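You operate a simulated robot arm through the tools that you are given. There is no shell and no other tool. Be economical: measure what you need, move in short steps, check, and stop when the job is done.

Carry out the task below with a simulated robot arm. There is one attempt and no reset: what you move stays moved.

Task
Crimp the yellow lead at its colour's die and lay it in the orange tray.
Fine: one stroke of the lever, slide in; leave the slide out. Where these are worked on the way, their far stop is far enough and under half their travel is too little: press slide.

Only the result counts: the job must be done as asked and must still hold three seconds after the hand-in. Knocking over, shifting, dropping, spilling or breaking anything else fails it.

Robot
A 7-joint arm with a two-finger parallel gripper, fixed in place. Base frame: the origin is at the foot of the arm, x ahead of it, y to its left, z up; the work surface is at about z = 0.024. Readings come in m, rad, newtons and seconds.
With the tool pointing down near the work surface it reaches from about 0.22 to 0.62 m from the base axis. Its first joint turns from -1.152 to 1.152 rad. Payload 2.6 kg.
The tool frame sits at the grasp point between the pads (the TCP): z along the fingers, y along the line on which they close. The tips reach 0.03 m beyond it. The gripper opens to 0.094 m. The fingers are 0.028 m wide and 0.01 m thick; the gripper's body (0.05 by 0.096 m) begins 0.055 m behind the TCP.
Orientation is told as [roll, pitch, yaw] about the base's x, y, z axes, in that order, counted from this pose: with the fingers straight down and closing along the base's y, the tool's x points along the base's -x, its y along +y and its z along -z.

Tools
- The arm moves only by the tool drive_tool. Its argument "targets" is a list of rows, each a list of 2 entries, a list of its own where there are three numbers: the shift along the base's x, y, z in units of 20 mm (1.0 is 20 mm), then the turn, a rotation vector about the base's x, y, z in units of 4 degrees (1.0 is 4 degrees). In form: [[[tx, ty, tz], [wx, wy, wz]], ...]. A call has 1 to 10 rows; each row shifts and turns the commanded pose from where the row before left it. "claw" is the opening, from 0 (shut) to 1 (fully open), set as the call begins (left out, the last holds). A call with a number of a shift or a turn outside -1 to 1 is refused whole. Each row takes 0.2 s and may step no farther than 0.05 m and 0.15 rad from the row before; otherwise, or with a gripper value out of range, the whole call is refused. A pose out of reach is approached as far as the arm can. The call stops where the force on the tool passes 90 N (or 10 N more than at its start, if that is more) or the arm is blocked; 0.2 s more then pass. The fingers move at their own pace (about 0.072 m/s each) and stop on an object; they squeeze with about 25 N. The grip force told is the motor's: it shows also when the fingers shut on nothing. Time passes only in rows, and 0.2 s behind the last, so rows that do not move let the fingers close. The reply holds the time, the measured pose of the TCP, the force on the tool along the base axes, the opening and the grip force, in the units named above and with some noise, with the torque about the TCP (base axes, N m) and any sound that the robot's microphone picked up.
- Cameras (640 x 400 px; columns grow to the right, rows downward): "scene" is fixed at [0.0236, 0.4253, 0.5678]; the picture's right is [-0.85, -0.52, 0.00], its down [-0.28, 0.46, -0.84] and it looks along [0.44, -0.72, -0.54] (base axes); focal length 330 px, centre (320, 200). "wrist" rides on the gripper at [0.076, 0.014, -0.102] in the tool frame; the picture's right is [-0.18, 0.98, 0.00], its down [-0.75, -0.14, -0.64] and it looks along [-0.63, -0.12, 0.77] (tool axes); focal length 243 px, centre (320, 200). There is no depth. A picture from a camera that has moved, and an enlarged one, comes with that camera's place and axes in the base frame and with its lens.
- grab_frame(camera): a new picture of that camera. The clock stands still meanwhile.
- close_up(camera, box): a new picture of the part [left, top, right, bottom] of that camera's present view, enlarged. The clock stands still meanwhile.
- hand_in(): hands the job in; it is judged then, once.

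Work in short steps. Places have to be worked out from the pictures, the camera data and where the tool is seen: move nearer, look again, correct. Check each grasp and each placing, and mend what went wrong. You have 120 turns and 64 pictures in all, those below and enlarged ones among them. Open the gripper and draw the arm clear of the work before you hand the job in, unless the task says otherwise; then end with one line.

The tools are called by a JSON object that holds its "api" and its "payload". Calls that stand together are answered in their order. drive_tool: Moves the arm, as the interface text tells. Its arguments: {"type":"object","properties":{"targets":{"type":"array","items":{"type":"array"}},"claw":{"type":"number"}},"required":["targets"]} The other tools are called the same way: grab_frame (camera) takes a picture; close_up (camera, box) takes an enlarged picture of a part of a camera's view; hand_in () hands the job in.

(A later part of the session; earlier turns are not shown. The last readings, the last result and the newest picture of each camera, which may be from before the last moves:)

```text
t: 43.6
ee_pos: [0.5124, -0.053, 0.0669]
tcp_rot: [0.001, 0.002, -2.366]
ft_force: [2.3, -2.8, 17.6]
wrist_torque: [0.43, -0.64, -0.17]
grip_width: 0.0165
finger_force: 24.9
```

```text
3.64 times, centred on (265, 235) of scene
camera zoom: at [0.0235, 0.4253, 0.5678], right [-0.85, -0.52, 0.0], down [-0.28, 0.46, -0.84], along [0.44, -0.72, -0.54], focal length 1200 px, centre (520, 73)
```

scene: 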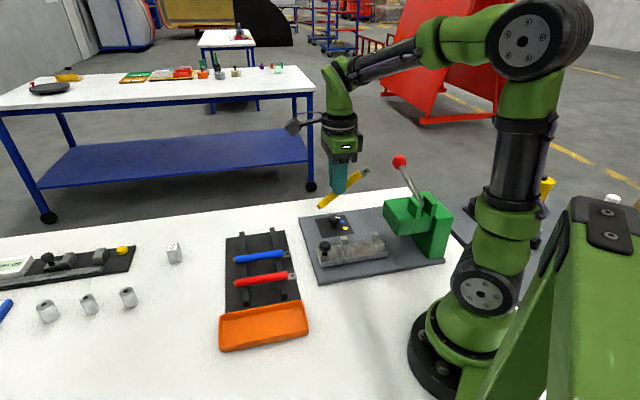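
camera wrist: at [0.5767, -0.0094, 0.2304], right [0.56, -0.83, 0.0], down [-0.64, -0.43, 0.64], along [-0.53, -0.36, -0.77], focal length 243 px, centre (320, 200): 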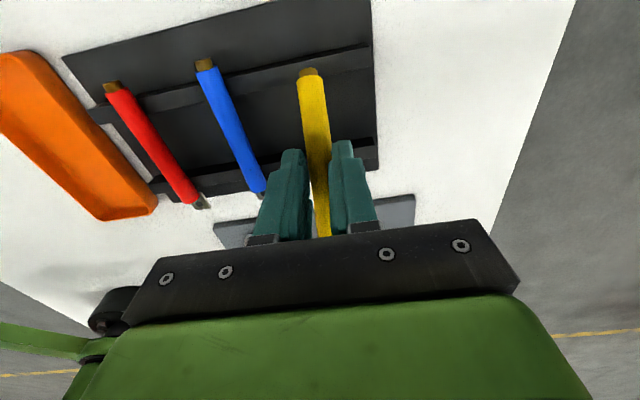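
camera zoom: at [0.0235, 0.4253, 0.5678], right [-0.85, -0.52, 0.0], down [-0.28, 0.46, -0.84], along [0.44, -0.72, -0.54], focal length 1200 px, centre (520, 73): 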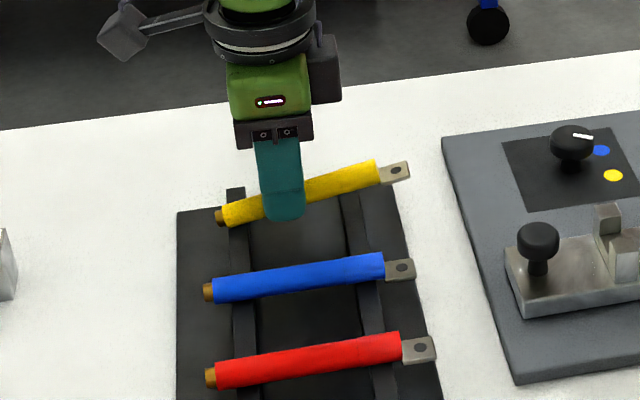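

About 8° of pitch remains. I lower 3 mm more, then open so it settles on both rails.

{"api": "drive_tool", "payload": {"targets": [[[0, 0, -0.15], [0, 0, 0]], [[0, 0, 0], [0, 0, 0]]]}}

{"api": "drive_tool", "payload": {"targets": [[[0, 0, 0], [0, 0, 0]], [[0, 0, 0], [0, 0, 0]], [[0, 0, 0], [0, 0, 0]]], "claw": 0.3}}

{"api": "close_up", "payload": {"camera": "scene", "box": [200, 180, 330, 290]}}

{"api": "grab_frame", "payload": {"camera": "wrist"}}

```text
t: 44.2
ee_pos: [0.5129, -0.0531, 0.0626]
tcp_rot: [0.001, 0.0, -2.365]
ft_force: [-1.4, -1.6, 17.5]
wrist_torque: [0.48, -0.51, 0.0]
grip_width: 0.0165
finger_force: 24.9
```

```text
t: 45.0
ee_pos: [0.5121, -0.0537, 0.0624]
tcp_rot: [-0.001, 0.001, -2.367]
ft_force: [-0.8, 0.5, -0.8]
wrist_torque: [0.04, -0.01, 0.0]
grip_width: 0.0281
finger_force: 0.1
```

```text
3.64 times, centred on (265, 235) of scene
camera zoom: at [0.0236, 0.4253, 0.5678], right [-0.85, -0.52, 0.0], down [-0.28, 0.46, -0.84], along [0.44, -0.72, -0.54], focal length 1200 px, centre (520, 73)
```

zoom: 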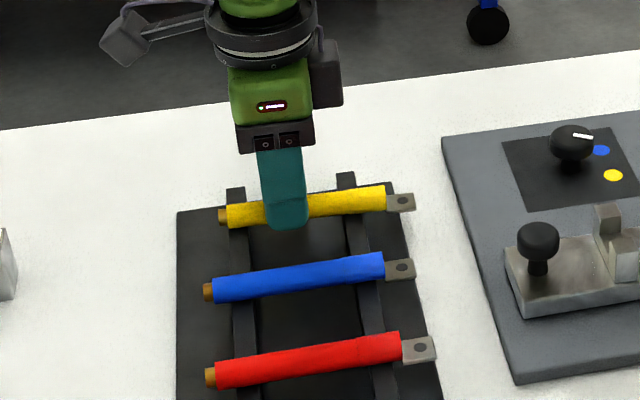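

```text
24 pictures are left
camera wrist: at [0.577, -0.0092, 0.1651], right [0.56, -0.83, 0.0], down [-0.64, -0.43, 0.64], along [-0.53, -0.36, -0.77], focal length 243 px, centre (320, 200)
```

wrist: 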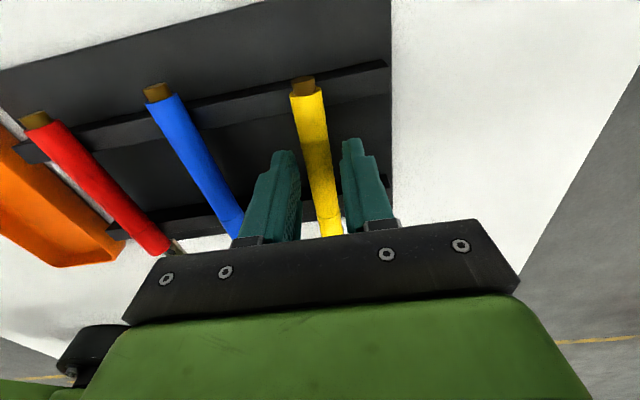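

It now lies flat but about 12 mm toward the lug. I move the open fingers 12 mm along it, regrasp, and lift slightly.

{"api": "drive_tool", "payload": {"targets": [[[-0.21, -0.21, 0], [0, 0, 0]], [[-0.21, -0.21, 0], [0, 0, 0]], [[0, 0, 0], [0, 0, 0]]]}}

{"api": "drive_tool", "payload": {"targets": [[[0, 0, 0], [0, 0, 0]], [[0, 0, 0], [0, 0, 0]], [[0, 0, 0], [0, 0, 0]]], "claw": 0}}

{"api": "drive_tool", "payload": {"targets": [[[0, 0, 0.5], [0, 0, 0]], [[0, 0, 1], [0, 0, 0]], [[0, 0, 1], [0, 0, 0]], [[0, 0, 1], [0, 0, 0]]]}}

{"api": "close_up", "payload": {"camera": "scene", "box": [200, 160, 330, 270]}}

```text
t: 45.8
ee_pos: [0.5035, -0.0605, 0.062]
tcp_rot: [0.0, 0.0, -2.367]
ft_force: [0.2, -0.1, -0.2]
wrist_torque: [0.02, 0.0, 0.03]
grip_width: 0.0281
finger_force: 0.0
```

```text
t: 46.6
ee_pos: [0.5039, -0.0616, 0.062]
tcp_rot: [0.0, 0.001, -2.367]
ft_force: [-1.2, 0.1, 1.3]
wrist_torque: [0.05, -0.02, -0.01]
grip_width: 0.0167
finger_force: 25.3
```

```text
t: 47.6
ee_pos: [0.5032, -0.0604, 0.1317]
tcp_rot: [0.001, 0.0, -2.368]
ft_force: [-0.3, 0.4, -0.7]
wrist_torque: [-0.02, -0.01, 0.0]
grip_width: 0.0166
finger_force: 25.1
```

```text
3.64 times, centred on (265, 215) of scene
camera zoom: at [0.0236, 0.4253, 0.5678], right [-0.85, -0.52, 0.0], down [-0.28, 0.46, -0.84], along [0.44, -0.72, -0.54], focal length 1200 px, centre (520, 146)
```

zoom: 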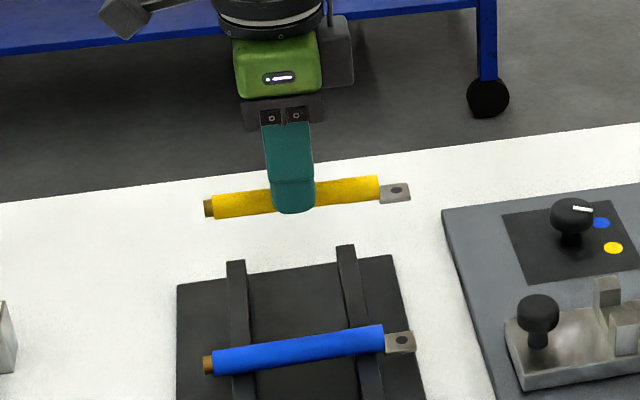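

The lead is level again, with the lug reaching about 79 mm ahead of the TCP. I travel to a point 30 mm behind the placing spot, so the lug stays clear in front of the head, and then check.

{"api": "drive_tool", "payload": {"targets": [[[-0.97, -0.326, 0.8], [0, 0, 0.15]], [[-0.97, -0.326, 0.6], [0, 0, 0]], [[-0.97, -0.326, 0.6], [0, 0, 0]], [[-0.97, -0.326, 0], [0, 0, 0]], [[-0.97, -0.326, 0], [0, 0, 0]], [[-0.97, -0.326, 0], [0, 0, 0]], [[-0.97, -0.326, 0], [0, 0, 0]], [[-0.97, -0.326, 0], [0, 0, 0]], [[-0.97, -0.326, 0], [0, 0, 0]], [[-0.97, -0.326, 0], [0, 0, 0]]]}}

{"api": "drive_tool", "payload": {"targets": [[[-0.97, -0.326, 0], [0, 0, 0]], [[0, 0, -1], [0, 0, 0]], [[0, 0, -1], [0, 0, 0]], [[0, 0, -0.8], [0, 0, 0]], [[0, 0, -0.6], [0, 0, 0]], [[0, 0, -0.4], [0, 0, 0]]]}}

{"api": "close_up", "payload": {"camera": "scene", "box": [305, 180, 425, 280]}}

{"api": "grab_frame", "payload": {"camera": "wrist"}}

```text
t: 49.8
ee_pos: [0.3092, -0.1269, 0.1727]
tcp_rot: [0.0, 0.0, -2.355]
ft_force: [-0.5, -0.2, -1.4]
wrist_torque: [-0.01, -0.02, 0.01]
grip_width: 0.0166
finger_force: 24.9
```

```text
t: 51.2
ee_pos: [0.2902, -0.1323, 0.0966]
tcp_rot: [0.004, 0.001, -2.357]
ft_force: [-6.6, -1.3, 15.1]
wrist_torque: [0.58, -0.37, 0.24]
grip_width: 0.0168
finger_force: 25.2
```

```text
4.00 times, centred on (365, 230) of scene
camera zoom: at [0.0235, 0.4253, 0.5678], right [-0.85, -0.52, 0.0], down [-0.28, 0.46, -0.84], along [0.44, -0.72, -0.54], focal length 1320 px, centre (140, 80)
```

zoom: 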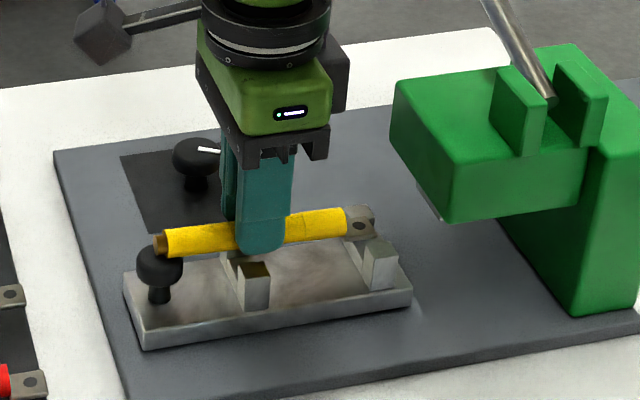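

```text
21 pictures are left
camera wrist: at [0.3551, -0.0884, 0.2004], right [0.56, -0.83, 0.0], down [-0.63, -0.43, 0.64], along [-0.53, -0.36, -0.77], focal length 243 px, centre (320, 200)
```

wrist: 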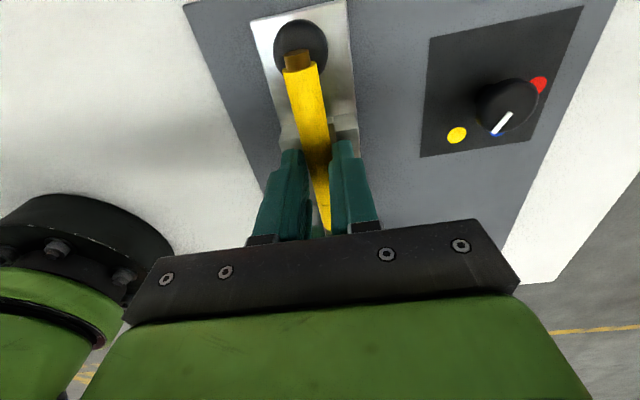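

The tail touched the slide knob, which is taller than I judged, with a top near z 0.063. I raise 8 mm, advance 30 mm along the axis under the head, and check.

{"api": "drive_tool", "payload": {"targets": [[[0, 0, 0.4], [0, 0, 0]], [[-0.35, -0.35, 0], [0, 0, 0]], [[-0.35, -0.35, -0.1], [0, 0, 0]], [[-0.36, -0.36, -0.2], [0, 0, 0]], [[0, 0, 0], [0, 0, 0]]]}}

{"api": "close_up", "payload": {"camera": "scene", "box": [305, 180, 425, 280]}}

```text
t: 52.4
ee_pos: [0.2691, -0.1542, 0.0995]
tcp_rot: [0.0, -0.001, -2.358]
ft_force: [-0.5, 0.1, -1.0]
wrist_torque: [0.03, 0.01, 0.02]
grip_width: 0.0171
finger_force: 24.8
```

```text
4.00 times, centred on (365, 230) of scene
camera zoom: at [0.0236, 0.4253, 0.5678], right [-0.85, -0.52, 0.0], down [-0.28, 0.46, -0.84], along [0.44, -0.72, -0.54], focal length 1320 px, centre (140, 80)
```

zoom: 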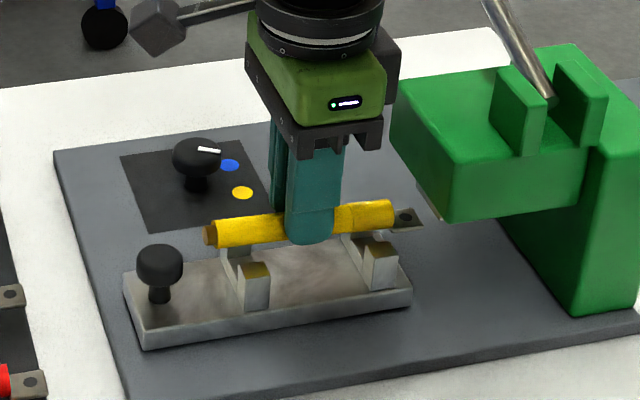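

No contact, and the lug clears the head's lower edge. I lower in small steps toward the cradles and watch the forces.

{"api": "drive_tool", "payload": {"targets": [[[0, 0, -0.3], [0, 0, 0]], [[0, 0, -0.3], [0, 0, 0]], [[0, 0, -0.2], [0, 0, 0]]]}}

{"api": "grab_frame", "payload": {"camera": "wrist"}}

```text
t: 53.2
ee_pos: [0.269, -0.1534, 0.0831]
tcp_rot: [-0.001, 0.001, -2.356]
ft_force: [0.6, -0.3, -0.5]
wrist_torque: [-0.01, 0.04, -0.01]
grip_width: 0.0168
finger_force: 24.5
```

```text
19 pictures are left
camera wrist: at [0.3336, -0.1094, 0.1855], right [0.56, -0.83, 0.0], down [-0.63, -0.43, 0.64], along [-0.53, -0.36, -0.77], focal length 243 px, centre (320, 200)
```

wrist: 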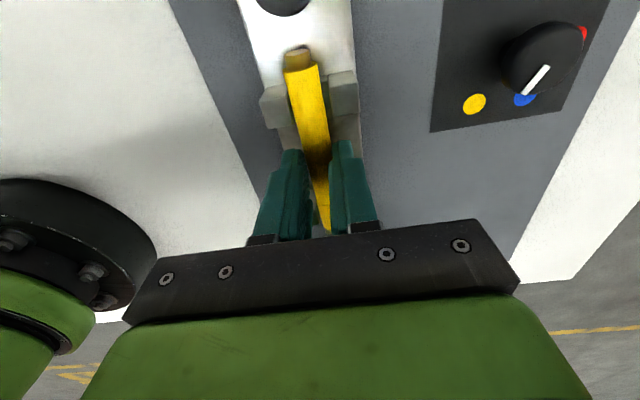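

The lead is centred between the prongs, so I keep lowering until there is contact.

{"api": "drive_tool", "payload": {"targets": [[[0, 0, -0.2], [0, 0, 0]], [[0, 0, -0.2], [0, 0, 0]], [[0, 0, -0.15], [0, 0, 0]]]}}

{"api": "close_up", "payload": {"camera": "scene", "box": [305, 180, 425, 280]}}

```text
t: 54.0
ee_pos: [0.2702, -0.1546, 0.0722]
tcp_rot: [0.001, 0.001, -2.356]
ft_force: [-7.5, 6.9, 35.8]
wrist_torque: [0.24, 0.21, 0.01]
grip_width: 0.0168
finger_force: 24.7
```

```text
4.00 times, centred on (365, 230) of scene
camera zoom: at [0.0234, 0.4254, 0.5677], right [-0.85, -0.52, 0.0], down [-0.28, 0.46, -0.84], along [0.44, -0.72, -0.54], focal length 1320 px, centre (140, 80)
```

zoom: 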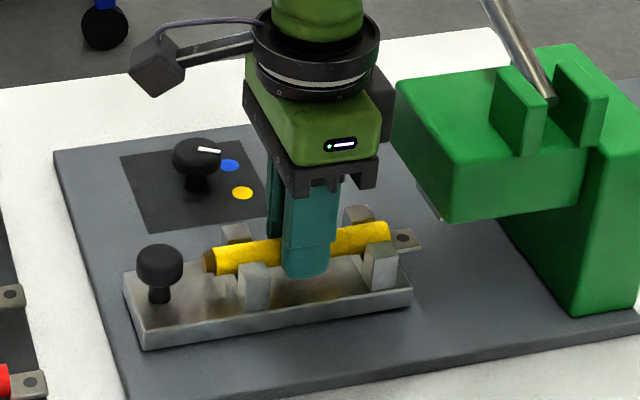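

The lead sits down between the prongs with firm contact. I ease up 1 mm, open a little, and lift off.

{"api": "drive_tool", "payload": {"targets": [[[0, 0, 0.05], [0, 0, 0]], [[0, 0, 0], [0, 0, 0]], [[0, 0, 0], [0, 0, 0]]], "claw": 0.35}}

{"api": "drive_tool", "payload": {"targets": [[[0, 0, 0.5], [0, 0, 0]], [[0, 0, 1], [0, 0, 0]], [[0.35, 0.35, 1], [0, 0, 0]], [[0.7, 0.7, 0.5], [0, 0, 0]], [[0.7, 0.7, 0], [0, 0, 0]], [[0.4, 0.4, 0], [0, 0, 0]]]}}

{"api": "close_up", "payload": {"camera": "scene", "box": [305, 180, 425, 280]}}

{"api": "grab_frame", "payload": {"camera": "wrist"}}

```text
t: 54.8
ee_pos: [0.2683, -0.1537, 0.073]
tcp_rot: [-0.002, 0.002, -2.357]
ft_force: [0.2, 0.2, -0.3]
wrist_torque: [0.01, -0.01, 0.01]
grip_width: 0.0327
finger_force: 0.1
```

```text
t: 56.2
ee_pos: [0.3127, -0.1105, 0.1335]
tcp_rot: [-0.001, 0.0, -2.357]
ft_force: [-0.3, -0.4, 0.4]
wrist_torque: [0.02, -0.01, 0.0]
grip_width: 0.033
finger_force: 0.0
```

```text
4.00 times, centred on (365, 230) of scene
camera zoom: at [0.0236, 0.4253, 0.5678], right [-0.85, -0.52, 0.0], down [-0.28, 0.46, -0.84], along [0.44, -0.72, -0.54], focal length 1320 px, centre (140, 80)
```

zoom: 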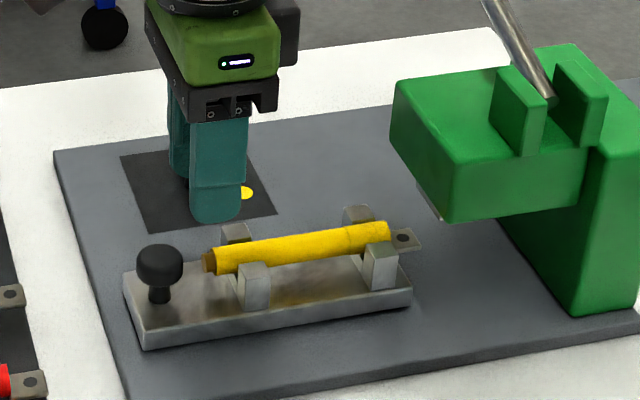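

```text
16 pictures are left
camera wrist: at [0.3766, -0.0663, 0.2358], right [0.57, -0.82, 0.0], down [-0.63, -0.43, 0.64], along [-0.53, -0.36, -0.77], focal length 243 px, centre (320, 200)
```

wrist: 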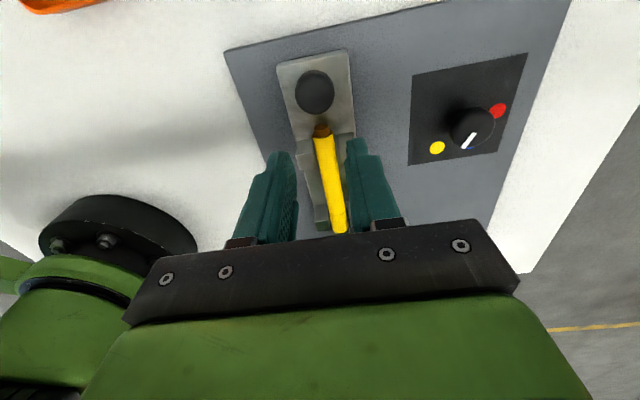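

The lead is well seated. The slide knob is at about (0.331, -0.092) with its top near z 0.06. I open to 47 mm, move over it and lower to z 0.077.

{"api": "drive_tool", "payload": {"targets": [[[0.45, 0.47, 0], [0, 0, 0]], [[0.45, 0.47, 0], [0, 0, 0]], [[0, 0, -0.9], [0, 0, 0]], [[0, 0, -0.9], [0, 0, 0]], [[0, 0, -0.7], [0, 0, 0]], [[0, 0, -0.3], [0, 0, 0]]], "claw": 0.5}}

{"api": "grab_frame", "payload": {"camera": "wrist"}}

{"api": "close_up", "payload": {"camera": "scene", "box": [305, 200, 395, 275]}}

```text
t: 57.6
ee_pos: [0.3304, -0.093, 0.0759]
tcp_rot: [0.0, -0.001, -2.357]
ft_force: [0.3, 0.1, 0.3]
wrist_torque: [-0.01, 0.06, -0.02]
grip_width: 0.0471
finger_force: 0.0
```

```text
15 pictures are left
camera wrist: at [0.3949, -0.0477, 0.1789], right [0.56, -0.83, 0.0], down [-0.63, -0.43, 0.64], along [-0.53, -0.36, -0.77], focal length 243 px, centre (320, 200)
```

wrist: 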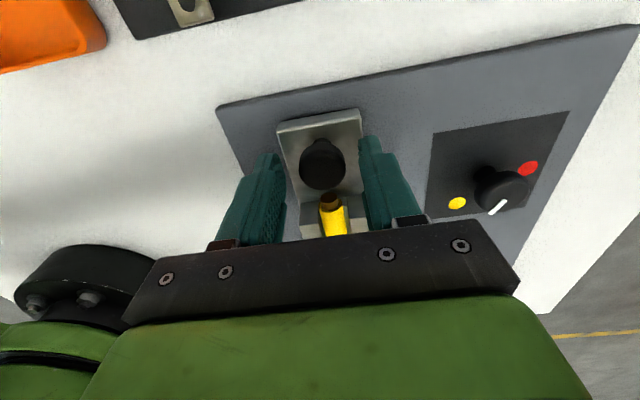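

```text
5.33 times, centred on (350, 238) of scene
camera zoom: at [0.0236, 0.4253, 0.5678], right [-0.85, -0.52, 0.0], down [-0.28, 0.46, -0.84], along [0.44, -0.72, -0.54], focal length 1760 px, centre (160, 0)
```

zoom: 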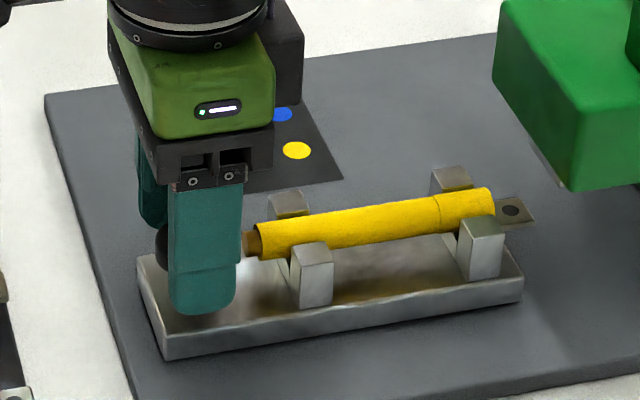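

The knob is centred between the fingers, so I close on it.

{"api": "drive_tool", "payload": {"targets": [[[0, 0, 0], [0, 0, 0]], [[0, 0, 0], [0, 0, 0]], [[0, 0, 0], [0, 0, 0]]], "claw": 0}}

{"api": "drive_tool", "payload": {"targets": [[[-0.2, -0.2, 0], [0, 0, 0]], [[-0.35, -0.35, 0], [0, 0, 0]], [[-0.35, -0.35, 0], [0, 0, 0]]]}}

{"api": "close_up", "payload": {"camera": "scene", "box": [305, 180, 425, 280]}}

```text
t: 58.4
ee_pos: [0.3305, -0.093, 0.0754]
tcp_rot: [0.002, -0.001, -2.357]
ft_force: [11.3, -10.1, -11.4]
wrist_torque: [-0.01, -0.54, 0.04]
grip_width: 0.0271
finger_force: 44.5
```

```text
t: 59.2
ee_pos: [0.3139, -0.1103, 0.0758]
tcp_rot: [0.005, 0.0, -2.354]
ft_force: [18.7, -18.8, -22.0]
wrist_torque: [-0.35, -0.36, -0.1]
grip_width: 0.0274
finger_force: 45.2
```

```text
4.00 times, centred on (365, 230) of scene
camera zoom: at [0.0237, 0.4253, 0.5678], right [-0.85, -0.52, 0.0], down [-0.28, 0.46, -0.84], along [0.44, -0.72, -0.54], focal length 1320 px, centre (140, 80)
```

zoom: 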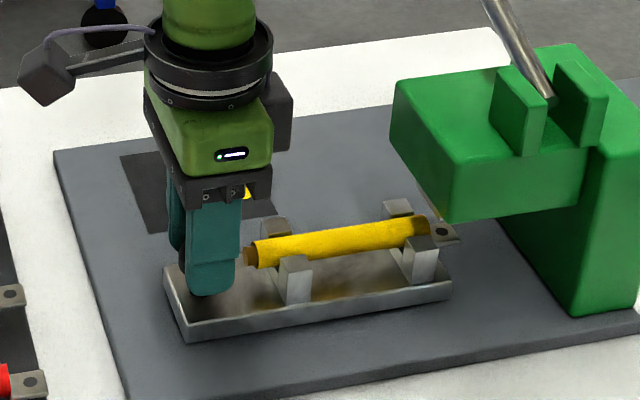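

The slide follows. I relieve the side force slightly and keep pushing in.

{"api": "drive_tool", "payload": {"targets": [[[-0.25, -0.35, -0.03], [0, 0, 0]], [[-0.3, -0.3, 0], [0, 0, 0]], [[-0.3, -0.3, 0], [0, 0, 0]], [[-0.3, -0.3, 0], [0, 0, 0]]]}}

{"api": "close_up", "payload": {"camera": "scene", "box": [305, 180, 425, 280]}}

```text
t: 60.2
ee_pos: [0.2928, -0.1319, 0.0767]
tcp_rot: [0.002, 0.007, -2.352]
ft_force: [29.1, 16.8, 0.8]
wrist_torque: [0.52, -0.84, 0.01]
grip_width: 0.0279
finger_force: 45.6
```

```text
4.00 times, centred on (365, 230) of scene
camera zoom: at [0.0235, 0.4253, 0.5678], right [-0.85, -0.52, 0.0], down [-0.28, 0.46, -0.84], along [0.44, -0.72, -0.54], focal length 1320 px, centre (140, 80)
```

zoom: 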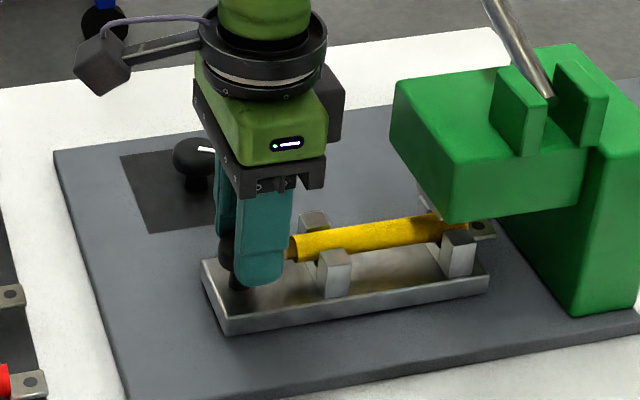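

Travel is about 48 mm and resistance is rising, which suggests the far stop. I push slightly more to confirm.

{"api": "drive_tool", "payload": {"targets": [[[-0.2, -0.2, 0], [0, 0, 0]], [[-0.15, -0.15, 0], [0, 0, 0]]]}}

{"api": "close_up", "payload": {"camera": "scene", "box": [305, 180, 425, 280]}}

```text
t: 60.8
ee_pos: [0.2799, -0.1449, 0.0758]
tcp_rot: [-0.002, -0.006, -2.359]
ft_force: [1.7, -1.7, 8.0]
wrist_torque: [-0.17, 0.08, -0.06]
grip_width: 0.0166
finger_force: 25.2
```

```text
4.00 times, centred on (365, 230) of scene
camera zoom: at [0.0235, 0.4253, 0.5677], right [-0.85, -0.52, 0.0], down [-0.28, 0.46, -0.84], along [0.44, -0.72, -0.54], focal length 1320 px, centre (140, 80)
```

zoom: 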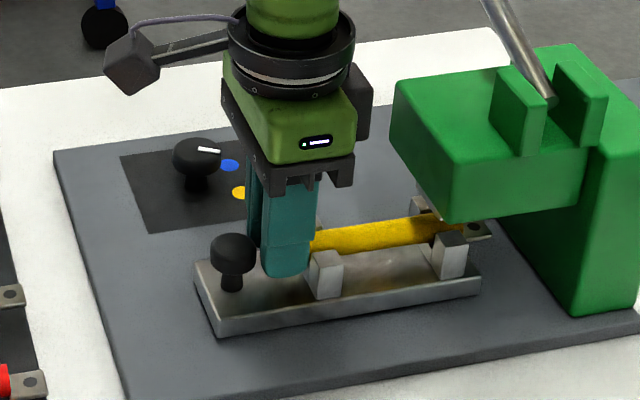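

The fingers slipped off the knob and now pinch the lead's tail. The slide is nearly in. I open and lift, then push the knob from behind with closed fingers to make sure of the stop.

{"api": "drive_tool", "payload": {"targets": [[[0, 0, 0], [0, 0, 0]], [[0, 0, 0], [0, 0, 0]], [[0, 0, 0.5], [0, 0, 0]], [[0, 0, 1], [0, 0, 0]], [[0, 0, 1], [0, 0, 0]]], "claw": 0.4}}

{"api": "drive_tool", "payload": {"targets": [[[0.7, 0.7, 0], [0, 0, 0]], [[0.7, 0.7, 0], [0, 0, 0]], [[0.7, 0.7, 0], [0, 0, 0]], [[0.5, 0.5, 0], [0, 0, 0]]], "claw": 0}}

{"api": "grab_frame", "payload": {"camera": "wrist"}}

```text
t: 62.0
ee_pos: [0.2815, -0.1426, 0.1262]
tcp_rot: [-0.001, -0.001, -2.357]
ft_force: [0.0, 0.5, -0.2]
wrist_torque: [-0.04, 0.02, 0.01]
grip_width: 0.0374
finger_force: 0.0
```

```text
t: 63.0
ee_pos: [0.3346, -0.089, 0.1255]
tcp_rot: [0.0, 0.0, -2.358]
ft_force: [0.7, 0.3, -0.5]
wrist_torque: [0.03, -0.03, 0.0]
grip_width: 0.0001
finger_force: 25.3
```

```text
10 pictures are left
camera wrist: at [0.3995, -0.045, 0.2283], right [0.56, -0.83, 0.0], down [-0.63, -0.43, 0.64], along [-0.53, -0.36, -0.77], focal length 243 px, centre (320, 200)
```

wrist: 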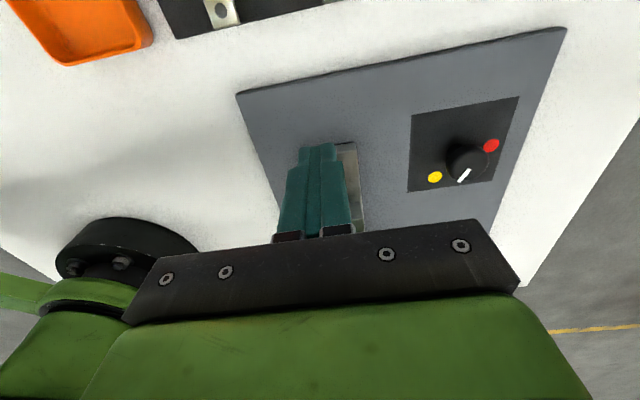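

Only 10 pictures are left, so I work by force now. I lower behind the knob and push until a firm stop shows.

{"api": "drive_tool", "payload": {"targets": [[[0, 0, -1], [0, 0, 0]], [[0, 0, -1], [0, 0, 0]], [[0, 0, -0.5], [0, 0, 0]], [[-0.4, -0.4, 0], [0, 0, 0]], [[-0.4, -0.4, 0], [0, 0, 0]]]}}

{"api": "drive_tool", "payload": {"targets": [[[-0.15, -0.15, 0], [0, 0, 0]], [[-0.15, -0.15, 0], [0, 0, 0]]]}}

```text
t: 64.2
ee_pos: [0.3179, -0.1057, 0.0754]
tcp_rot: [0.001, 0.0, -2.357]
ft_force: [0.8, 1.0, -0.6]
wrist_torque: [0.06, 0.01, 0.0]
grip_width: 0.0002
finger_force: 25.0
```

```text
t: 64.8
ee_pos: [0.3145, -0.1097, 0.0764]
tcp_rot: [0.003, 0.006, -2.353]
ft_force: [19.4, 15.6, -8.9]
wrist_torque: [0.54, -0.53, 0.03]
grip_width: 0.0
finger_force: 25.7
```

Contact is at s≈0.145. I keep pushing in small steps.

{"api": "drive_tool", "payload": {"targets": [[[-0.15, -0.15, 0], [0, 0, 0]], [[-0.15, -0.15, 0], [0, 0, 0]]]}}

{"api": "drive_tool", "payload": {"targets": [[[-0.1, -0.1, 0], [0, 0, 0]], [[-0.1, -0.1, 0], [0, 0, 0]]]}}

```text
t: 65.4
ee_pos: [0.3129, -0.1099, 0.0753]
tcp_rot: [0.002, 0.017, -2.346]
ft_force: [54.9, 43.8, -20.7]
wrist_torque: [1.2, -1.75, 0.17]
grip_width: 0.0
finger_force: 24.8
```

```text
t: 66.0
ee_pos: [0.3131, -0.1091, 0.0772]
tcp_rot: [0.005, 0.025, -2.338]
ft_force: [5.6, 5.4, -2.2]
wrist_torque: [0.18, -0.17, 0.02]
grip_width: 0.0
finger_force: 25.5
stopped in row 2: the force on the tool passed its limit (the readings are from after the stop); the commanded pose is now the measured one
```

The slide is firmly at its far stop after about 51 mm of travel. I rise, level the tool, and go above and in front of the lever's red knob to measure it.

{"api": "drive_tool", "payload": {"targets": [[[0.1, 0.1, 0.5], [0, 0, 0]], [[0, 0, 1], [-0.07, -0.36, -0.26]], [[0, 0, 1], [0, 0, 0]], [[0, 0, 1], [0, 0, 0]], [[0, 0, 1], [0, 0, 0]], [[0, 0, 1], [0, 0, 0]], [[0, 0, 1], [0, 0, 0]], [[0, 0, 1], [0, 0, 0]], [[0, 0, 1], [0, 0, 0]], [[0, 0, 1], [0, 0, 0]]], "claw": 0.7}}

{"api": "drive_tool", "payload": {"targets": [[[0, -1, 0.5], [0, 0, 0]], [[0, -1, 0.5], [0, 0, 0]], [[0, -1, 0.5], [0, 0, 0]], [[0, -1, 0], [0, 0, 0]], [[0, -1, 0], [0, 0, 0]], [[0, -1, 0], [0, 0, 0]], [[0, -1, 0], [0, 0, 0]], [[0, -1, 0], [0, 0, 0]], [[0, -0.7, 0], [0, 0, 0]]]}}

{"api": "grab_frame", "payload": {"camera": "wrist"}}

```text
t: 68.2
ee_pos: [0.3157, -0.1076, 0.2674]
tcp_rot: [0.024, 0.038, -2.357]
ft_force: [0.4, 0.1, -0.1]
wrist_torque: [0.04, 0.0, 0.01]
grip_width: 0.0661
finger_force: 0.0
```

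```text
t: 70.2
ee_pos: [0.3158, -0.2815, 0.2976]
tcp_rot: [0.024, 0.038, -2.36]
ft_force: [-0.2, 1.2, 0.8]
wrist_torque: [0.01, -0.01, -0.01]
grip_width: 0.0658
finger_force: 0.0
```

```text
9 pictures are left
camera wrist: at [0.3747, -0.2385, 0.4035], right [0.56, -0.83, 0.02], down [-0.66, -0.44, 0.61], along [-0.49, -0.35, -0.79], focal length 243 px, centre (320, 200)
```

wrist: 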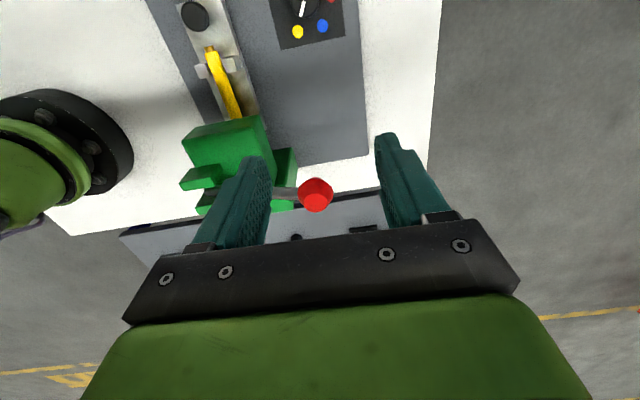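

The red knob is at about (0.247, -0.323, 0.196), and the lever runs low over the head in the plane across the press axis. I level the tool and turn +90° so the fingers straddle the knob along the press axis, leaving the lever free to pivot in the grip.

{"api": "drive_tool", "payload": {"targets": [[[0, 0, 0], [-0.14, 0.63, 0]], [[-0.18, -0.11, 0], [0, 0, 1]], [[-0.18, -0.11, 0], [0, 0, 1]], [[-0.18, -0.11, 0], [0, 0, 1]], [[-0.18, -0.11, 0], [0, 0, 1]], [[-0.18, -0.11, 0], [0, 0, 1]], [[-0.18, -0.11, 0], [0, 0, 1]], [[-0.18, -0.11, 0], [0, 0, 1]], [[-0.18, -0.11, 0], [0, 0, 1]], [[-0.18, -0.11, 0], [0, 0, 1]]]}}

{"api": "drive_tool", "payload": {"targets": [[[-0.18, -0.11, 0], [0, 0, 1]], [[-0.18, -0.11, 0], [0, 0, 1]], [[-0.18, -0.11, 0], [0, 0, 1]], [[-0.18, -0.11, 0], [0, 0, 1]], [[-0.18, -0.11, 0], [0, 0, 1]], [[-0.18, -0.11, 0], [0, 0, 1]], [[-0.18, -0.11, 0], [0, 0, 1]], [[-0.18, -0.11, 0], [0, 0, 1]], [[-0.18, -0.11, 0], [0, 0, 1]], [[-0.02, 0, 0], [0, 0, 1]]]}}

{"api": "drive_tool", "payload": {"targets": [[[0, 0, 0], [0, 0, 1]], [[0, 0, 0], [0, 0, 1]], [[0, 0, 0], [0, 0, 1]], [[0, 0, 0], [0, 0, 0.56]]]}}

{"api": "grab_frame", "payload": {"camera": "wrist"}}

```text
t: 72.4
ee_pos: [0.2831, -0.3014, 0.2975]
tcp_rot: [0.003, -0.001, -1.726]
ft_force: [0.1, 0.6, 0.0]
wrist_torque: [-0.01, 0.0, 0.01]
grip_width: 0.0659
finger_force: 0.0
```

```text
t: 74.6
ee_pos: [0.2493, -0.3216, 0.2979]
tcp_rot: [0.001, 0.001, -1.029]
ft_force: [0.5, -0.2, 0.1]
wrist_torque: [0.0, 0.0, -0.02]
grip_width: 0.0658
finger_force: 0.2
```

```text
t: 75.6
ee_pos: [0.2501, -0.3214, 0.2963]
tcp_rot: [0.002, 0.001, -0.78]
ft_force: [-0.5, -0.4, -0.5]
wrist_torque: [0.03, 0.0, 0.02]
grip_width: 0.0658
finger_force: 0.0
```

```text
8 pictures are left
camera wrist: at [0.2065, -0.2572, 0.4004], right [0.82, 0.57, 0.0], down [0.44, -0.63, 0.64], along [0.37, -0.53, -0.77], focal length 243 px, centre (320, 200)
```

wrist: 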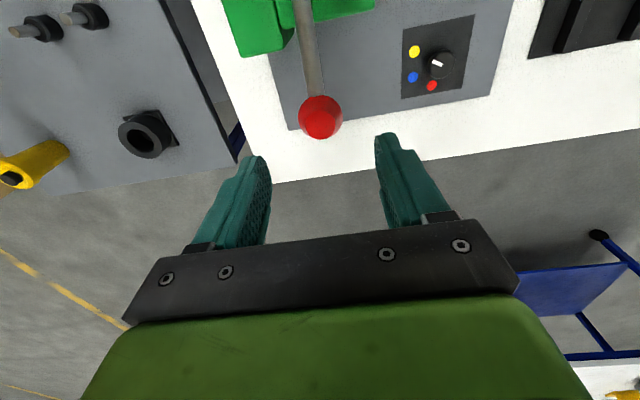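

The knob lies on the tool axis at z≈0.197. I lower to TCP z 0.21 and close on it.

{"api": "drive_tool", "payload": {"targets": [[[0, 0, -1], [0, 0, 0]], [[0, 0, -1], [0, 0, 0]], [[0, 0, -1], [0, 0, 0]], [[0, 0, -0.8], [0, 0, 0]], [[0, 0, -0.5], [0, 0, 0]]]}}

{"api": "drive_tool", "payload": {"targets": [[[0, 0, 0], [0, 0, 0]], [[0, 0, 0], [0, 0, 0]], [[0, 0, 0], [0, 0, 0]]], "claw": 0}}

```text
t: 76.8
ee_pos: [0.2503, -0.3223, 0.2116]
tcp_rot: [0.001, 0.0, -0.783]
ft_force: [-1.0, 0.0, 0.6]
wrist_torque: [-0.02, -0.03, -0.02]
grip_width: 0.0658
finger_force: 0.1
```

```text
t: 77.6
ee_pos: [0.2508, -0.3206, 0.2105]
tcp_rot: [0.003, 0.0, -0.784]
ft_force: [0.7, 0.0, -3.3]
wrist_torque: [-0.22, -0.23, -0.08]
grip_width: 0.037
finger_force: 45.1
```

The knob is gripped at 37 mm. I test whether the lever moves down, gently.

{"api": "drive_tool", "payload": {"targets": [[[0, 0, -0.2], [0, 0, 0]], [[0, 0, -0.2], [0, 0, 0]]]}}

```text
t: 78.2
ee_pos: [0.2513, -0.3213, 0.204]
tcp_rot: [0.001, -0.006, -0.78]
ft_force: [11.8, -8.3, 12.0]
wrist_torque: [0.65, 0.64, 0.01]
grip_width: 0.037
finger_force: 45.5
```

It moves down, with the knob wanting to swing outward. I follow the arc down with a little +w.

{"api": "drive_tool", "payload": {"targets": [[[0.12, -0.12, -0.3], [0, 0, 0]], [[0.08, -0.08, -0.3], [0, 0, 0]]]}}

{"api": "drive_tool", "payload": {"targets": [[[0.06, -0.06, -0.3], [0, 0, 0]], [[0.05, -0.05, -0.3], [0, 0, 0]]]}}

```text
t: 78.8
ee_pos: [0.254, -0.3253, 0.1909]
tcp_rot: [0.004, 0.005, -0.783]
ft_force: [-0.5, 6.4, 9.3]
wrist_torque: [0.99, 0.88, 0.03]
grip_width: 0.0376
finger_force: 44.9
```

```text
t: 79.4
ee_pos: [0.2553, -0.3269, 0.1785]
tcp_rot: [0.004, 0.005, -0.785]
ft_force: [-10.6, 16.3, 6.7]
wrist_torque: [0.81, 0.85, 0.07]
grip_width: 0.0373
finger_force: 45.2
```

It has moved 32 mm down, and the side force now points inward. I continue down while easing inward, then look.

{"api": "drive_tool", "payload": {"targets": [[[-0.08, 0.08, -0.3], [0, 0, 0]], [[-0.03, 0.03, -0.3], [0, 0, 0]], [[-0.05, 0.05, -0.3], [0, 0, 0]]]}}

{"api": "close_up", "payload": {"camera": "scene", "box": [330, 120, 470, 260]}}

```text
t: 80.2
ee_pos: [0.2565, -0.3273, 0.1635]
tcp_rot: [-0.001, -0.011, -0.778]
ft_force: [19.9, -15.8, 8.8]
wrist_torque: [0.47, 0.44, -0.04]
grip_width: 0.0375
finger_force: 45.2
```

```text
2.86 times, centred on (400, 190) of scene
camera zoom: at [0.0236, 0.4253, 0.5677], right [-0.85, -0.52, 0.0], down [-0.28, 0.46, -0.84], along [0.44, -0.72, -0.54], focal length 943 px, centre (91, 229)
```

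zoom: 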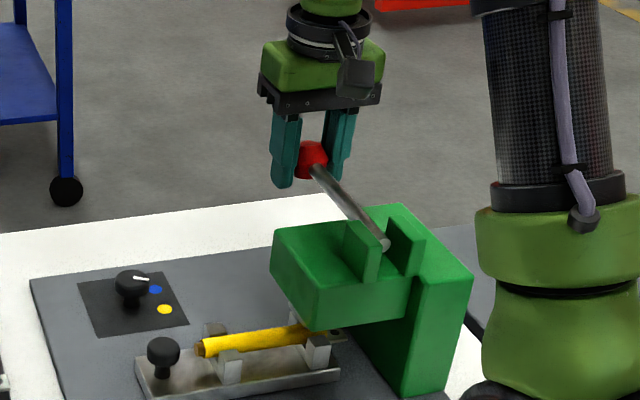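

The lever follows in the grip. I continue down.

{"api": "drive_tool", "payload": {"targets": [[[0.08, -0.08, -0.3], [0, 0, 0]], [[0, 0, -0.3], [0, 0, 0]]]}}

{"api": "drive_tool", "payload": {"targets": [[[0, 0, -0.3], [0, 0, 0]], [[0, 0, -0.3], [0, 0, 0]]]}}

```text
t: 80.8
ee_pos: [0.2548, -0.3253, 0.1489]
tcp_rot: [0.002, 0.0, -0.783]
ft_force: [6.1, -3.2, 11.1]
wrist_torque: [0.78, 0.82, 0.05]
grip_width: 0.0376
finger_force: 44.8
```

```text
t: 81.4
ee_pos: [0.2537, -0.3253, 0.1372]
tcp_rot: [0.002, 0.002, -0.783]
ft_force: [-4.2, 6.7, 12.3]
wrist_torque: [0.68, 0.64, 0.02]
grip_width: 0.0374
finger_force: 45.4
```

Still moving with only about 12 N. I continue down and slightly inward along the arc.

{"api": "drive_tool", "payload": {"targets": [[[-0.05, 0.05, -0.3], [0, 0, 0]], [[-0.06, 0.06, -0.3], [0, 0, 0]]]}}

{"api": "drive_tool", "payload": {"targets": [[[-0.07, 0.07, -0.3], [0, 0, 0]], [[-0.08, 0.08, -0.3], [0, 0, 0]]]}}

```text
t: 82.0
ee_pos: [0.2533, -0.3231, 0.1267]
tcp_rot: [0.002, -0.003, -0.781]
ft_force: [4.5, 2.0, 12.6]
wrist_torque: [0.82, 0.8, 0.02]
grip_width: 0.0377
finger_force: 45.2
```

```text
t: 82.6
ee_pos: [0.2508, -0.3215, 0.1144]
tcp_rot: [-0.002, -0.006, -0.78]
ft_force: [15.7, -8.9, 7.3]
wrist_torque: [0.69, 0.73, 0.04]
grip_width: 0.0377
finger_force: 45.1
```

No stop yet, so I continue.

{"api": "drive_tool", "payload": {"targets": [[[-0.02, 0.02, -0.3], [0, 0, 0]], [[-0.07, 0.07, -0.3], [0, 0, 0]]]}}

{"api": "drive_tool", "payload": {"targets": [[[-0.07, 0.07, -0.25], [0, 0, 0]], [[-0.07, 0.07, -0.25], [0, 0, 0]]]}}

{"api": "close_up", "payload": {"camera": "scene", "box": [330, 120, 470, 260]}}

```text
t: 83.2
ee_pos: [0.2484, -0.3187, 0.1025]
tcp_rot: [0.002, -0.003, -0.78]
ft_force: [11.4, -3.9, 15.1]
wrist_torque: [0.66, 0.66, 0.08]
grip_width: 0.0376
finger_force: 45.5
```

```text
t: 83.8
ee_pos: [0.2483, -0.3191, 0.0958]
tcp_rot: [-0.001, -0.016, -0.78]
ft_force: [18.3, -8.3, 33.0]
wrist_torque: [-0.04, -0.06, -0.01]
grip_width: 0.0376
finger_force: 44.9
```

```text
2.86 times, centred on (400, 190) of scene
camera zoom: at [0.0235, 0.4254, 0.5677], right [-0.85, -0.52, 0.0], down [-0.28, 0.46, -0.84], along [0.44, -0.72, -0.54], focal length 943 px, centre (91, 229)
```

zoom: 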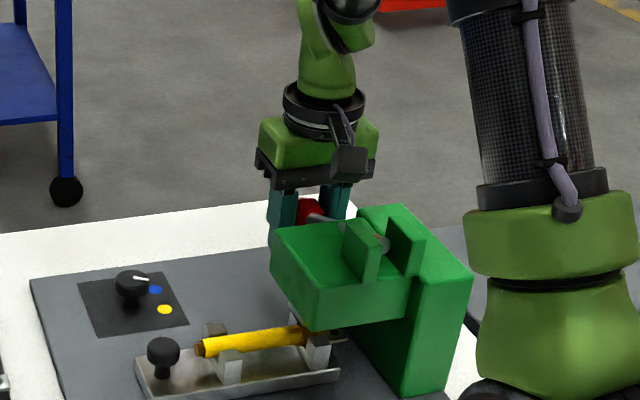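

The force is rising toward a stop. I push a little further to be sure of the full stroke.

{"api": "drive_tool", "payload": {"targets": [[[0.02, -0.02, -0.2], [0, 0, 0]], [[0, 0, -0.15], [0, 0, 0]]]}}

```text
t: 84.4
ee_pos: [0.2478, -0.3197, 0.0893]
tcp_rot: [0.0, -0.013, -0.781]
ft_force: [16.0, -6.8, 33.3]
wrist_torque: [-0.01, 0.07, 0.06]
grip_width: 0.0376
finger_force: 45.2
```

The force held at 33 N while the fingers moved 6 mm, so they may be slipping over a stopped knob. I push another 8 mm and compare.

{"api": "drive_tool", "payload": {"targets": [[[0, 0, -0.2], [0, 0, 0]], [[0, 0, -0.2], [0, 0, 0]]]}}

{"api": "close_up", "payload": {"camera": "wrist", "box": [200, 60, 440, 230]}}

```text
t: 85.0
ee_pos: [0.2477, -0.3185, 0.0796]
tcp_rot: [-0.002, -0.012, -0.78]
ft_force: [16.1, -6.5, 32.0]
wrist_torque: [0.05, 0.17, -0.02]
grip_width: 0.0378
finger_force: 44.8
```

```text
2.35 times, centred on (320, 145) of wrist
camera zoom: at [0.2037, -0.254, 0.1821], right [0.82, 0.57, 0.0], down [0.43, -0.62, 0.65], along [0.37, -0.54, -0.76], focal length 571 px, centre (320, 329)
```

zoom: 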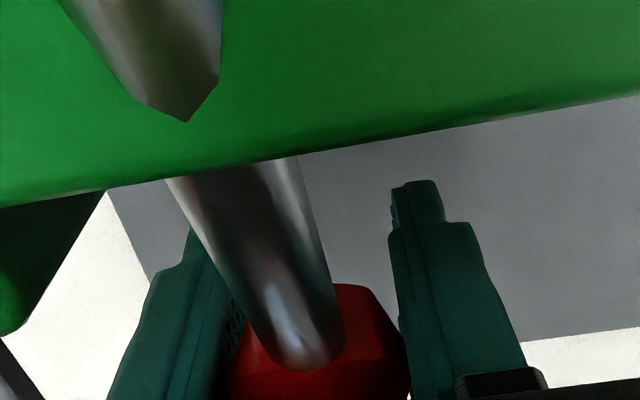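

The knob has stayed at z≈0.09 while the fingers slipped down it, so the lever is at its far stop. I carry the lever back up along the same arc.

{"api": "drive_tool", "payload": {"targets": [[[0.045, -0.045, 0.3], [0, 0, 0]], [[0.045, -0.045, 0.3], [0, 0, 0]], [[0.045, -0.045, 0.3], [0, 0, 0]], [[0.045, -0.045, 0.3], [0, 0, 0]], [[0.045, -0.045, 0.3], [0, 0, 0]]]}}

{"api": "drive_tool", "payload": {"targets": [[[0.035, -0.035, 0.3], [0, 0, 0]], [[0.035, -0.035, 0.3], [0, 0, 0]], [[0.035, -0.035, 0.3], [0, 0, 0]], [[0.035, -0.035, 0.3], [0, 0, 0]], [[0.035, -0.035, 0.3], [0, 0, 0]], [[0.035, -0.035, 0.3], [0, 0, 0]], [[0, 0, 0.3], [0, 0, 0]]]}}

```text
t: 86.2
ee_pos: [0.2526, -0.3234, 0.1079]
tcp_rot: [-0.003, -0.014, -0.777]
ft_force: [35.0, -25.0, -12.6]
wrist_torque: [-0.34, -0.11, 0.01]
grip_width: 0.0377
finger_force: 45.5
```

```text
t: 87.8
ee_pos: [0.2536, -0.3259, 0.1486]
tcp_rot: [0.002, -0.004, -0.779]
ft_force: [27.0, -10.7, -4.4]
wrist_torque: [-0.69, -0.44, 0.03]
grip_width: 0.0379
finger_force: 45.2
```

The lever comes up with friction only and has no spring. I continue up to its starting height.

{"api": "drive_tool", "payload": {"targets": [[[0.1, -0.06, 0.3], [0, 0, 0]], [[0, 0, 0.3], [0, 0, 0]], [[0, 0, 0.3], [0, 0, 0]], [[-0.04, 0.04, 0.3], [0, 0, 0]]]}}

{"api": "drive_tool", "payload": {"targets": [[[-0.06, 0.06, 0.3], [0, 0, 0]], [[-0.06, 0.06, 0.3], [0, 0, 0]], [[-0.06, 0.06, 0.3], [0, 0, 0]], [[-0.07, 0.07, 0.2], [0, 0, 0]]]}}

```text
t: 88.8
ee_pos: [0.2539, -0.324, 0.1714]
tcp_rot: [0.002, 0.005, -0.784]
ft_force: [-1.5, 10.8, -8.4]
wrist_torque: [-0.84, -0.73, 0.03]
grip_width: 0.0374
finger_force: 44.9
```

```text
t: 89.8
ee_pos: [0.2505, -0.3208, 0.1928]
tcp_rot: [-0.001, 0.0, -0.781]
ft_force: [13.2, -12.0, -29.9]
wrist_torque: [0.16, 0.15, 0.0]
grip_width: 0.0374
finger_force: 44.8
```

The upper stop is reached. I release, rise, and turn back to yaw -135° above the pushed-in slide knob at about (0.293, -0.129).

{"api": "drive_tool", "payload": {"targets": [[[0, 0, 0], [0, 0, 0]], [[0, 0, 0], [0, 0, 0]], [[0, 0, 1], [0, 0, 0]], [[0, 0, 1], [0, 0, 0]], [[0, 0, 1], [0, 0, 0]], [[0, 0, 1], [0, 0, 0]], [[0, 0, 1], [0, 0, 0]]], "claw": 0.7}}

{"api": "drive_tool", "payload": {"targets": [[[0.1, 0.44, 0], [0, 0, -1]], [[0.1, 0.44, 0], [0, 0, -1]], [[0.1, 0.44, 0], [0, 0, -1]], [[0.1, 0.44, 0], [0, 0, -1]], [[0.1, 0.44, 0], [0, 0, -1]], [[0.1, 0.44, 0], [0, 0, -1]], [[0.1, 0.44, 0], [0, 0, -1]], [[0.1, 0.44, 0], [0, 0, -1]], [[0.1, 0.44, 0], [0, 0, -1]], [[0.1, 0.44, 0], [0, 0, -1]]], "claw": 0.5}}

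{"api": "drive_tool", "payload": {"targets": [[[0.1, 0.44, 0], [0, 0, -1]], [[0.1, 0.44, 0], [0, 0, -1]], [[0.1, 0.44, 0], [0, 0, -1]], [[0.1, 0.44, 0], [0, 0, -1]], [[0.1, 0.44, 0], [0, 0, -1]], [[0.1, 0.44, 0], [0, 0, -1]], [[0.1, 0.44, 0], [0, 0, -1]], [[0.1, 0.44, 0], [0, 0, -1]], [[0.1, 0.44, 0], [0, 0, -1]], [[0.1, 0.44, 0], [0, 0, -1]]]}}

{"api": "drive_tool", "payload": {"targets": [[[0.1, 0.4, 0], [0, 0, -1]], [[0.05, 0.4, 0], [0, 0, -1]], [[0, 0, -1], [0, 0, -0.56]], [[0, 0, -1], [0, 0, 0]], [[0, 0, -1], [0, 0, 0]], [[0, 0, -1], [0, 0, 0]]]}}

```text
t: 91.4
ee_pos: [0.2496, -0.3209, 0.2941]
tcp_rot: [0.003, 0.0, -0.782]
ft_force: [-0.3, 0.2, 0.0]
wrist_torque: [0.03, -0.01, -0.03]
grip_width: 0.0659
finger_force: 0.0
```

```text
t: 93.6
ee_pos: [0.2698, -0.233, 0.2952]
tcp_rot: [0.004, 0.0, -1.482]
ft_force: [0.5, 0.4, -0.2]
wrist_torque: [0.0, -0.02, 0.03]
grip_width: 0.0471
finger_force: 0.0
```

```text
t: 95.8
ee_pos: [0.2907, -0.1437, 0.2941]
tcp_rot: [0.001, 0.0, -2.18]
ft_force: [0.2, 0.4, -0.1]
wrist_torque: [-0.03, -0.01, 0.0]
grip_width: 0.0469
finger_force: 0.1
```

```text
t: 97.2
ee_pos: [0.2938, -0.128, 0.2147]
tcp_rot: [0.002, -0.001, -2.358]
ft_force: [-0.7, -0.3, -0.1]
wrist_torque: [-0.01, -0.01, 0.0]
grip_width: 0.047
finger_force: 0.0
```

I lower onto the knob, grip it, and pull the slide out along +s.

{"api": "drive_tool", "payload": {"targets": [[[0, 0, -1], [0, 0, 0]], [[0, 0, -1], [0, 0, 0]], [[0, 0, -1], [0, 0, 0]], [[0, 0, -1], [0, 0, 0]], [[0, 0, -1], [0, 0, 0]], [[0, 0, -1], [0, 0, 0]], [[0, 0, -1], [0, 0, 0]]]}}

{"api": "drive_tool", "payload": {"targets": [[[0, 0, 0], [0, 0, 0]], [[0, 0, 0], [0, 0, 0]], [[0, 0, 0], [0, 0, 0]]], "claw": 0}}

{"api": "drive_tool", "payload": {"targets": [[[0.2, 0.2, 0], [0, 0, 0]], [[0.3, 0.3, 0], [0, 0, 0]]]}}

```text
t: 98.8
ee_pos: [0.2926, -0.1289, 0.0737]
tcp_rot: [0.004, 0.0, -2.357]
ft_force: [-0.7, -0.7, -0.4]
wrist_torque: [0.01, -0.03, -0.02]
grip_width: 0.0468
finger_force: 0.1
```

```text
t: 99.6
ee_pos: [0.2946, -0.1307, 0.075]
tcp_rot: [0.006, -0.001, -2.356]
ft_force: [17.9, -14.0, -19.5]
wrist_torque: [-0.27, -0.33, -0.1]
grip_width: 0.0273
finger_force: 44.9
```

```text
t: 100.2
ee_pos: [0.3042, -0.1195, 0.0742]
tcp_rot: [0.008, 0.001, -2.356]
ft_force: [16.9, -18.4, -18.3]
wrist_torque: [-0.65, -0.12, -0.18]
grip_width: 0.0272
finger_force: 45.0
```

The slide follows outward. I continue to the outer stop.

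{"api": "drive_tool", "payload": {"targets": [[[0.33, 0.33, 0], [0, 0, 0]], [[0.33, 0.33, 0], [0, 0, 0]], [[0.33, 0.33, 0], [0, 0, 0]], [[0.3, 0.3, 0], [0, 0, 0]], [[0.1, 0.1, 0], [0, 0, 0]]]}}

{"api": "close_up", "payload": {"camera": "scene", "box": [305, 130, 465, 280]}}

```text
t: 101.4
ee_pos: [0.3303, -0.0939, 0.0745]
tcp_rot: [0.005, -0.003, -2.361]
ft_force: [-3.2, -30.1, 1.1]
wrist_torque: [-0.27, -0.53, -0.09]
grip_width: 0.0273
finger_force: 45.3
```

```text
2.67 times, centred on (385, 205) of scene
camera zoom: at [0.0236, 0.4253, 0.5678], right [-0.85, -0.52, 0.0], down [-0.28, 0.46, -0.84], along [0.44, -0.72, -0.54], focal length 880 px, centre (147, 187)
```

zoom: 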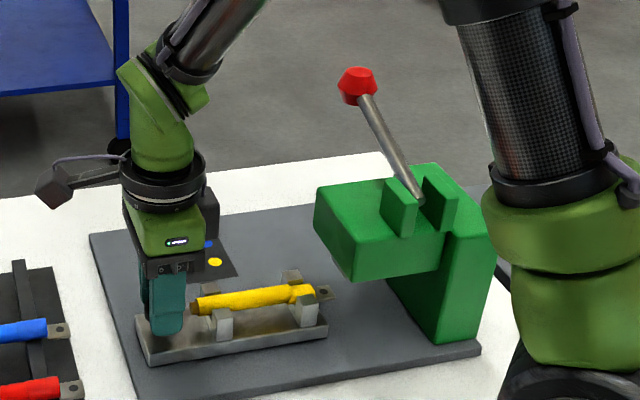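

The slide is out against its stop, the lever is up, and the lead is in the cradles. I release the knob, rise, move over the lead and lower to the height where I released it.

{"api": "drive_tool", "payload": {"targets": [[[0, 0, 0], [0, 0, 0]], [[0, 0, 0], [0, 0, 0]], [[0, 0, 1], [0, 0, 0]], [[0, 0, 1], [0, 0, 0]], [[0, 0, 1], [0, 0, 0]]], "claw": 0.45}}

{"api": "drive_tool", "payload": {"targets": [[[-0.78, -0.75, 0], [0, 0, 0]], [[-0.78, -0.75, 0], [0, 0, 0]], [[-0.78, -0.75, 0], [0, 0, 0]], [[-0.78, -0.75, 0], [0, 0, 0]], [[0, 0, -0.8], [0, 0, 0]], [[0, 0, -0.8], [0, 0, 0]]]}}

{"api": "grab_frame", "payload": {"camera": "wrist"}}

```text
t: 102.6
ee_pos: [0.3317, -0.0904, 0.1337]
tcp_rot: [-0.002, 0.001, -2.359]
ft_force: [-0.9, -0.4, -0.5]
wrist_torque: [0.06, 0.0, -0.02]
grip_width: 0.0425
finger_force: 0.2
```

```text
t: 104.0
ee_pos: [0.2675, -0.1508, 0.1021]
tcp_rot: [0.002, -0.001, -2.357]
ft_force: [-0.5, 0.4, -0.8]
wrist_torque: [-0.01, -0.01, 0.01]
grip_width: 0.0423
finger_force: 0.1
```

```text
3 pictures are left
camera wrist: at [0.3328, -0.1068, 0.2057], right [0.56, -0.83, 0.0], down [-0.63, -0.43, 0.64], along [-0.53, -0.36, -0.77], focal length 243 px, centre (320, 200)
```

wrist: 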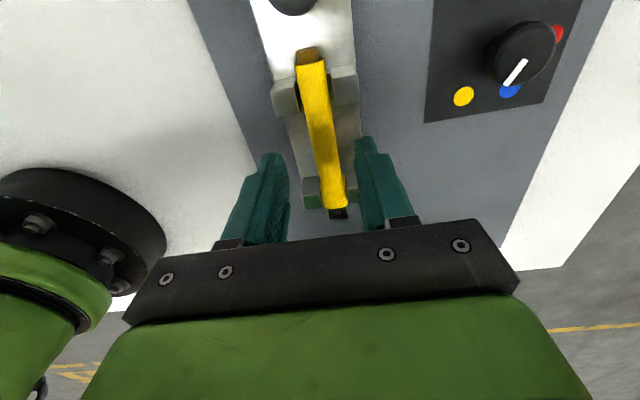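

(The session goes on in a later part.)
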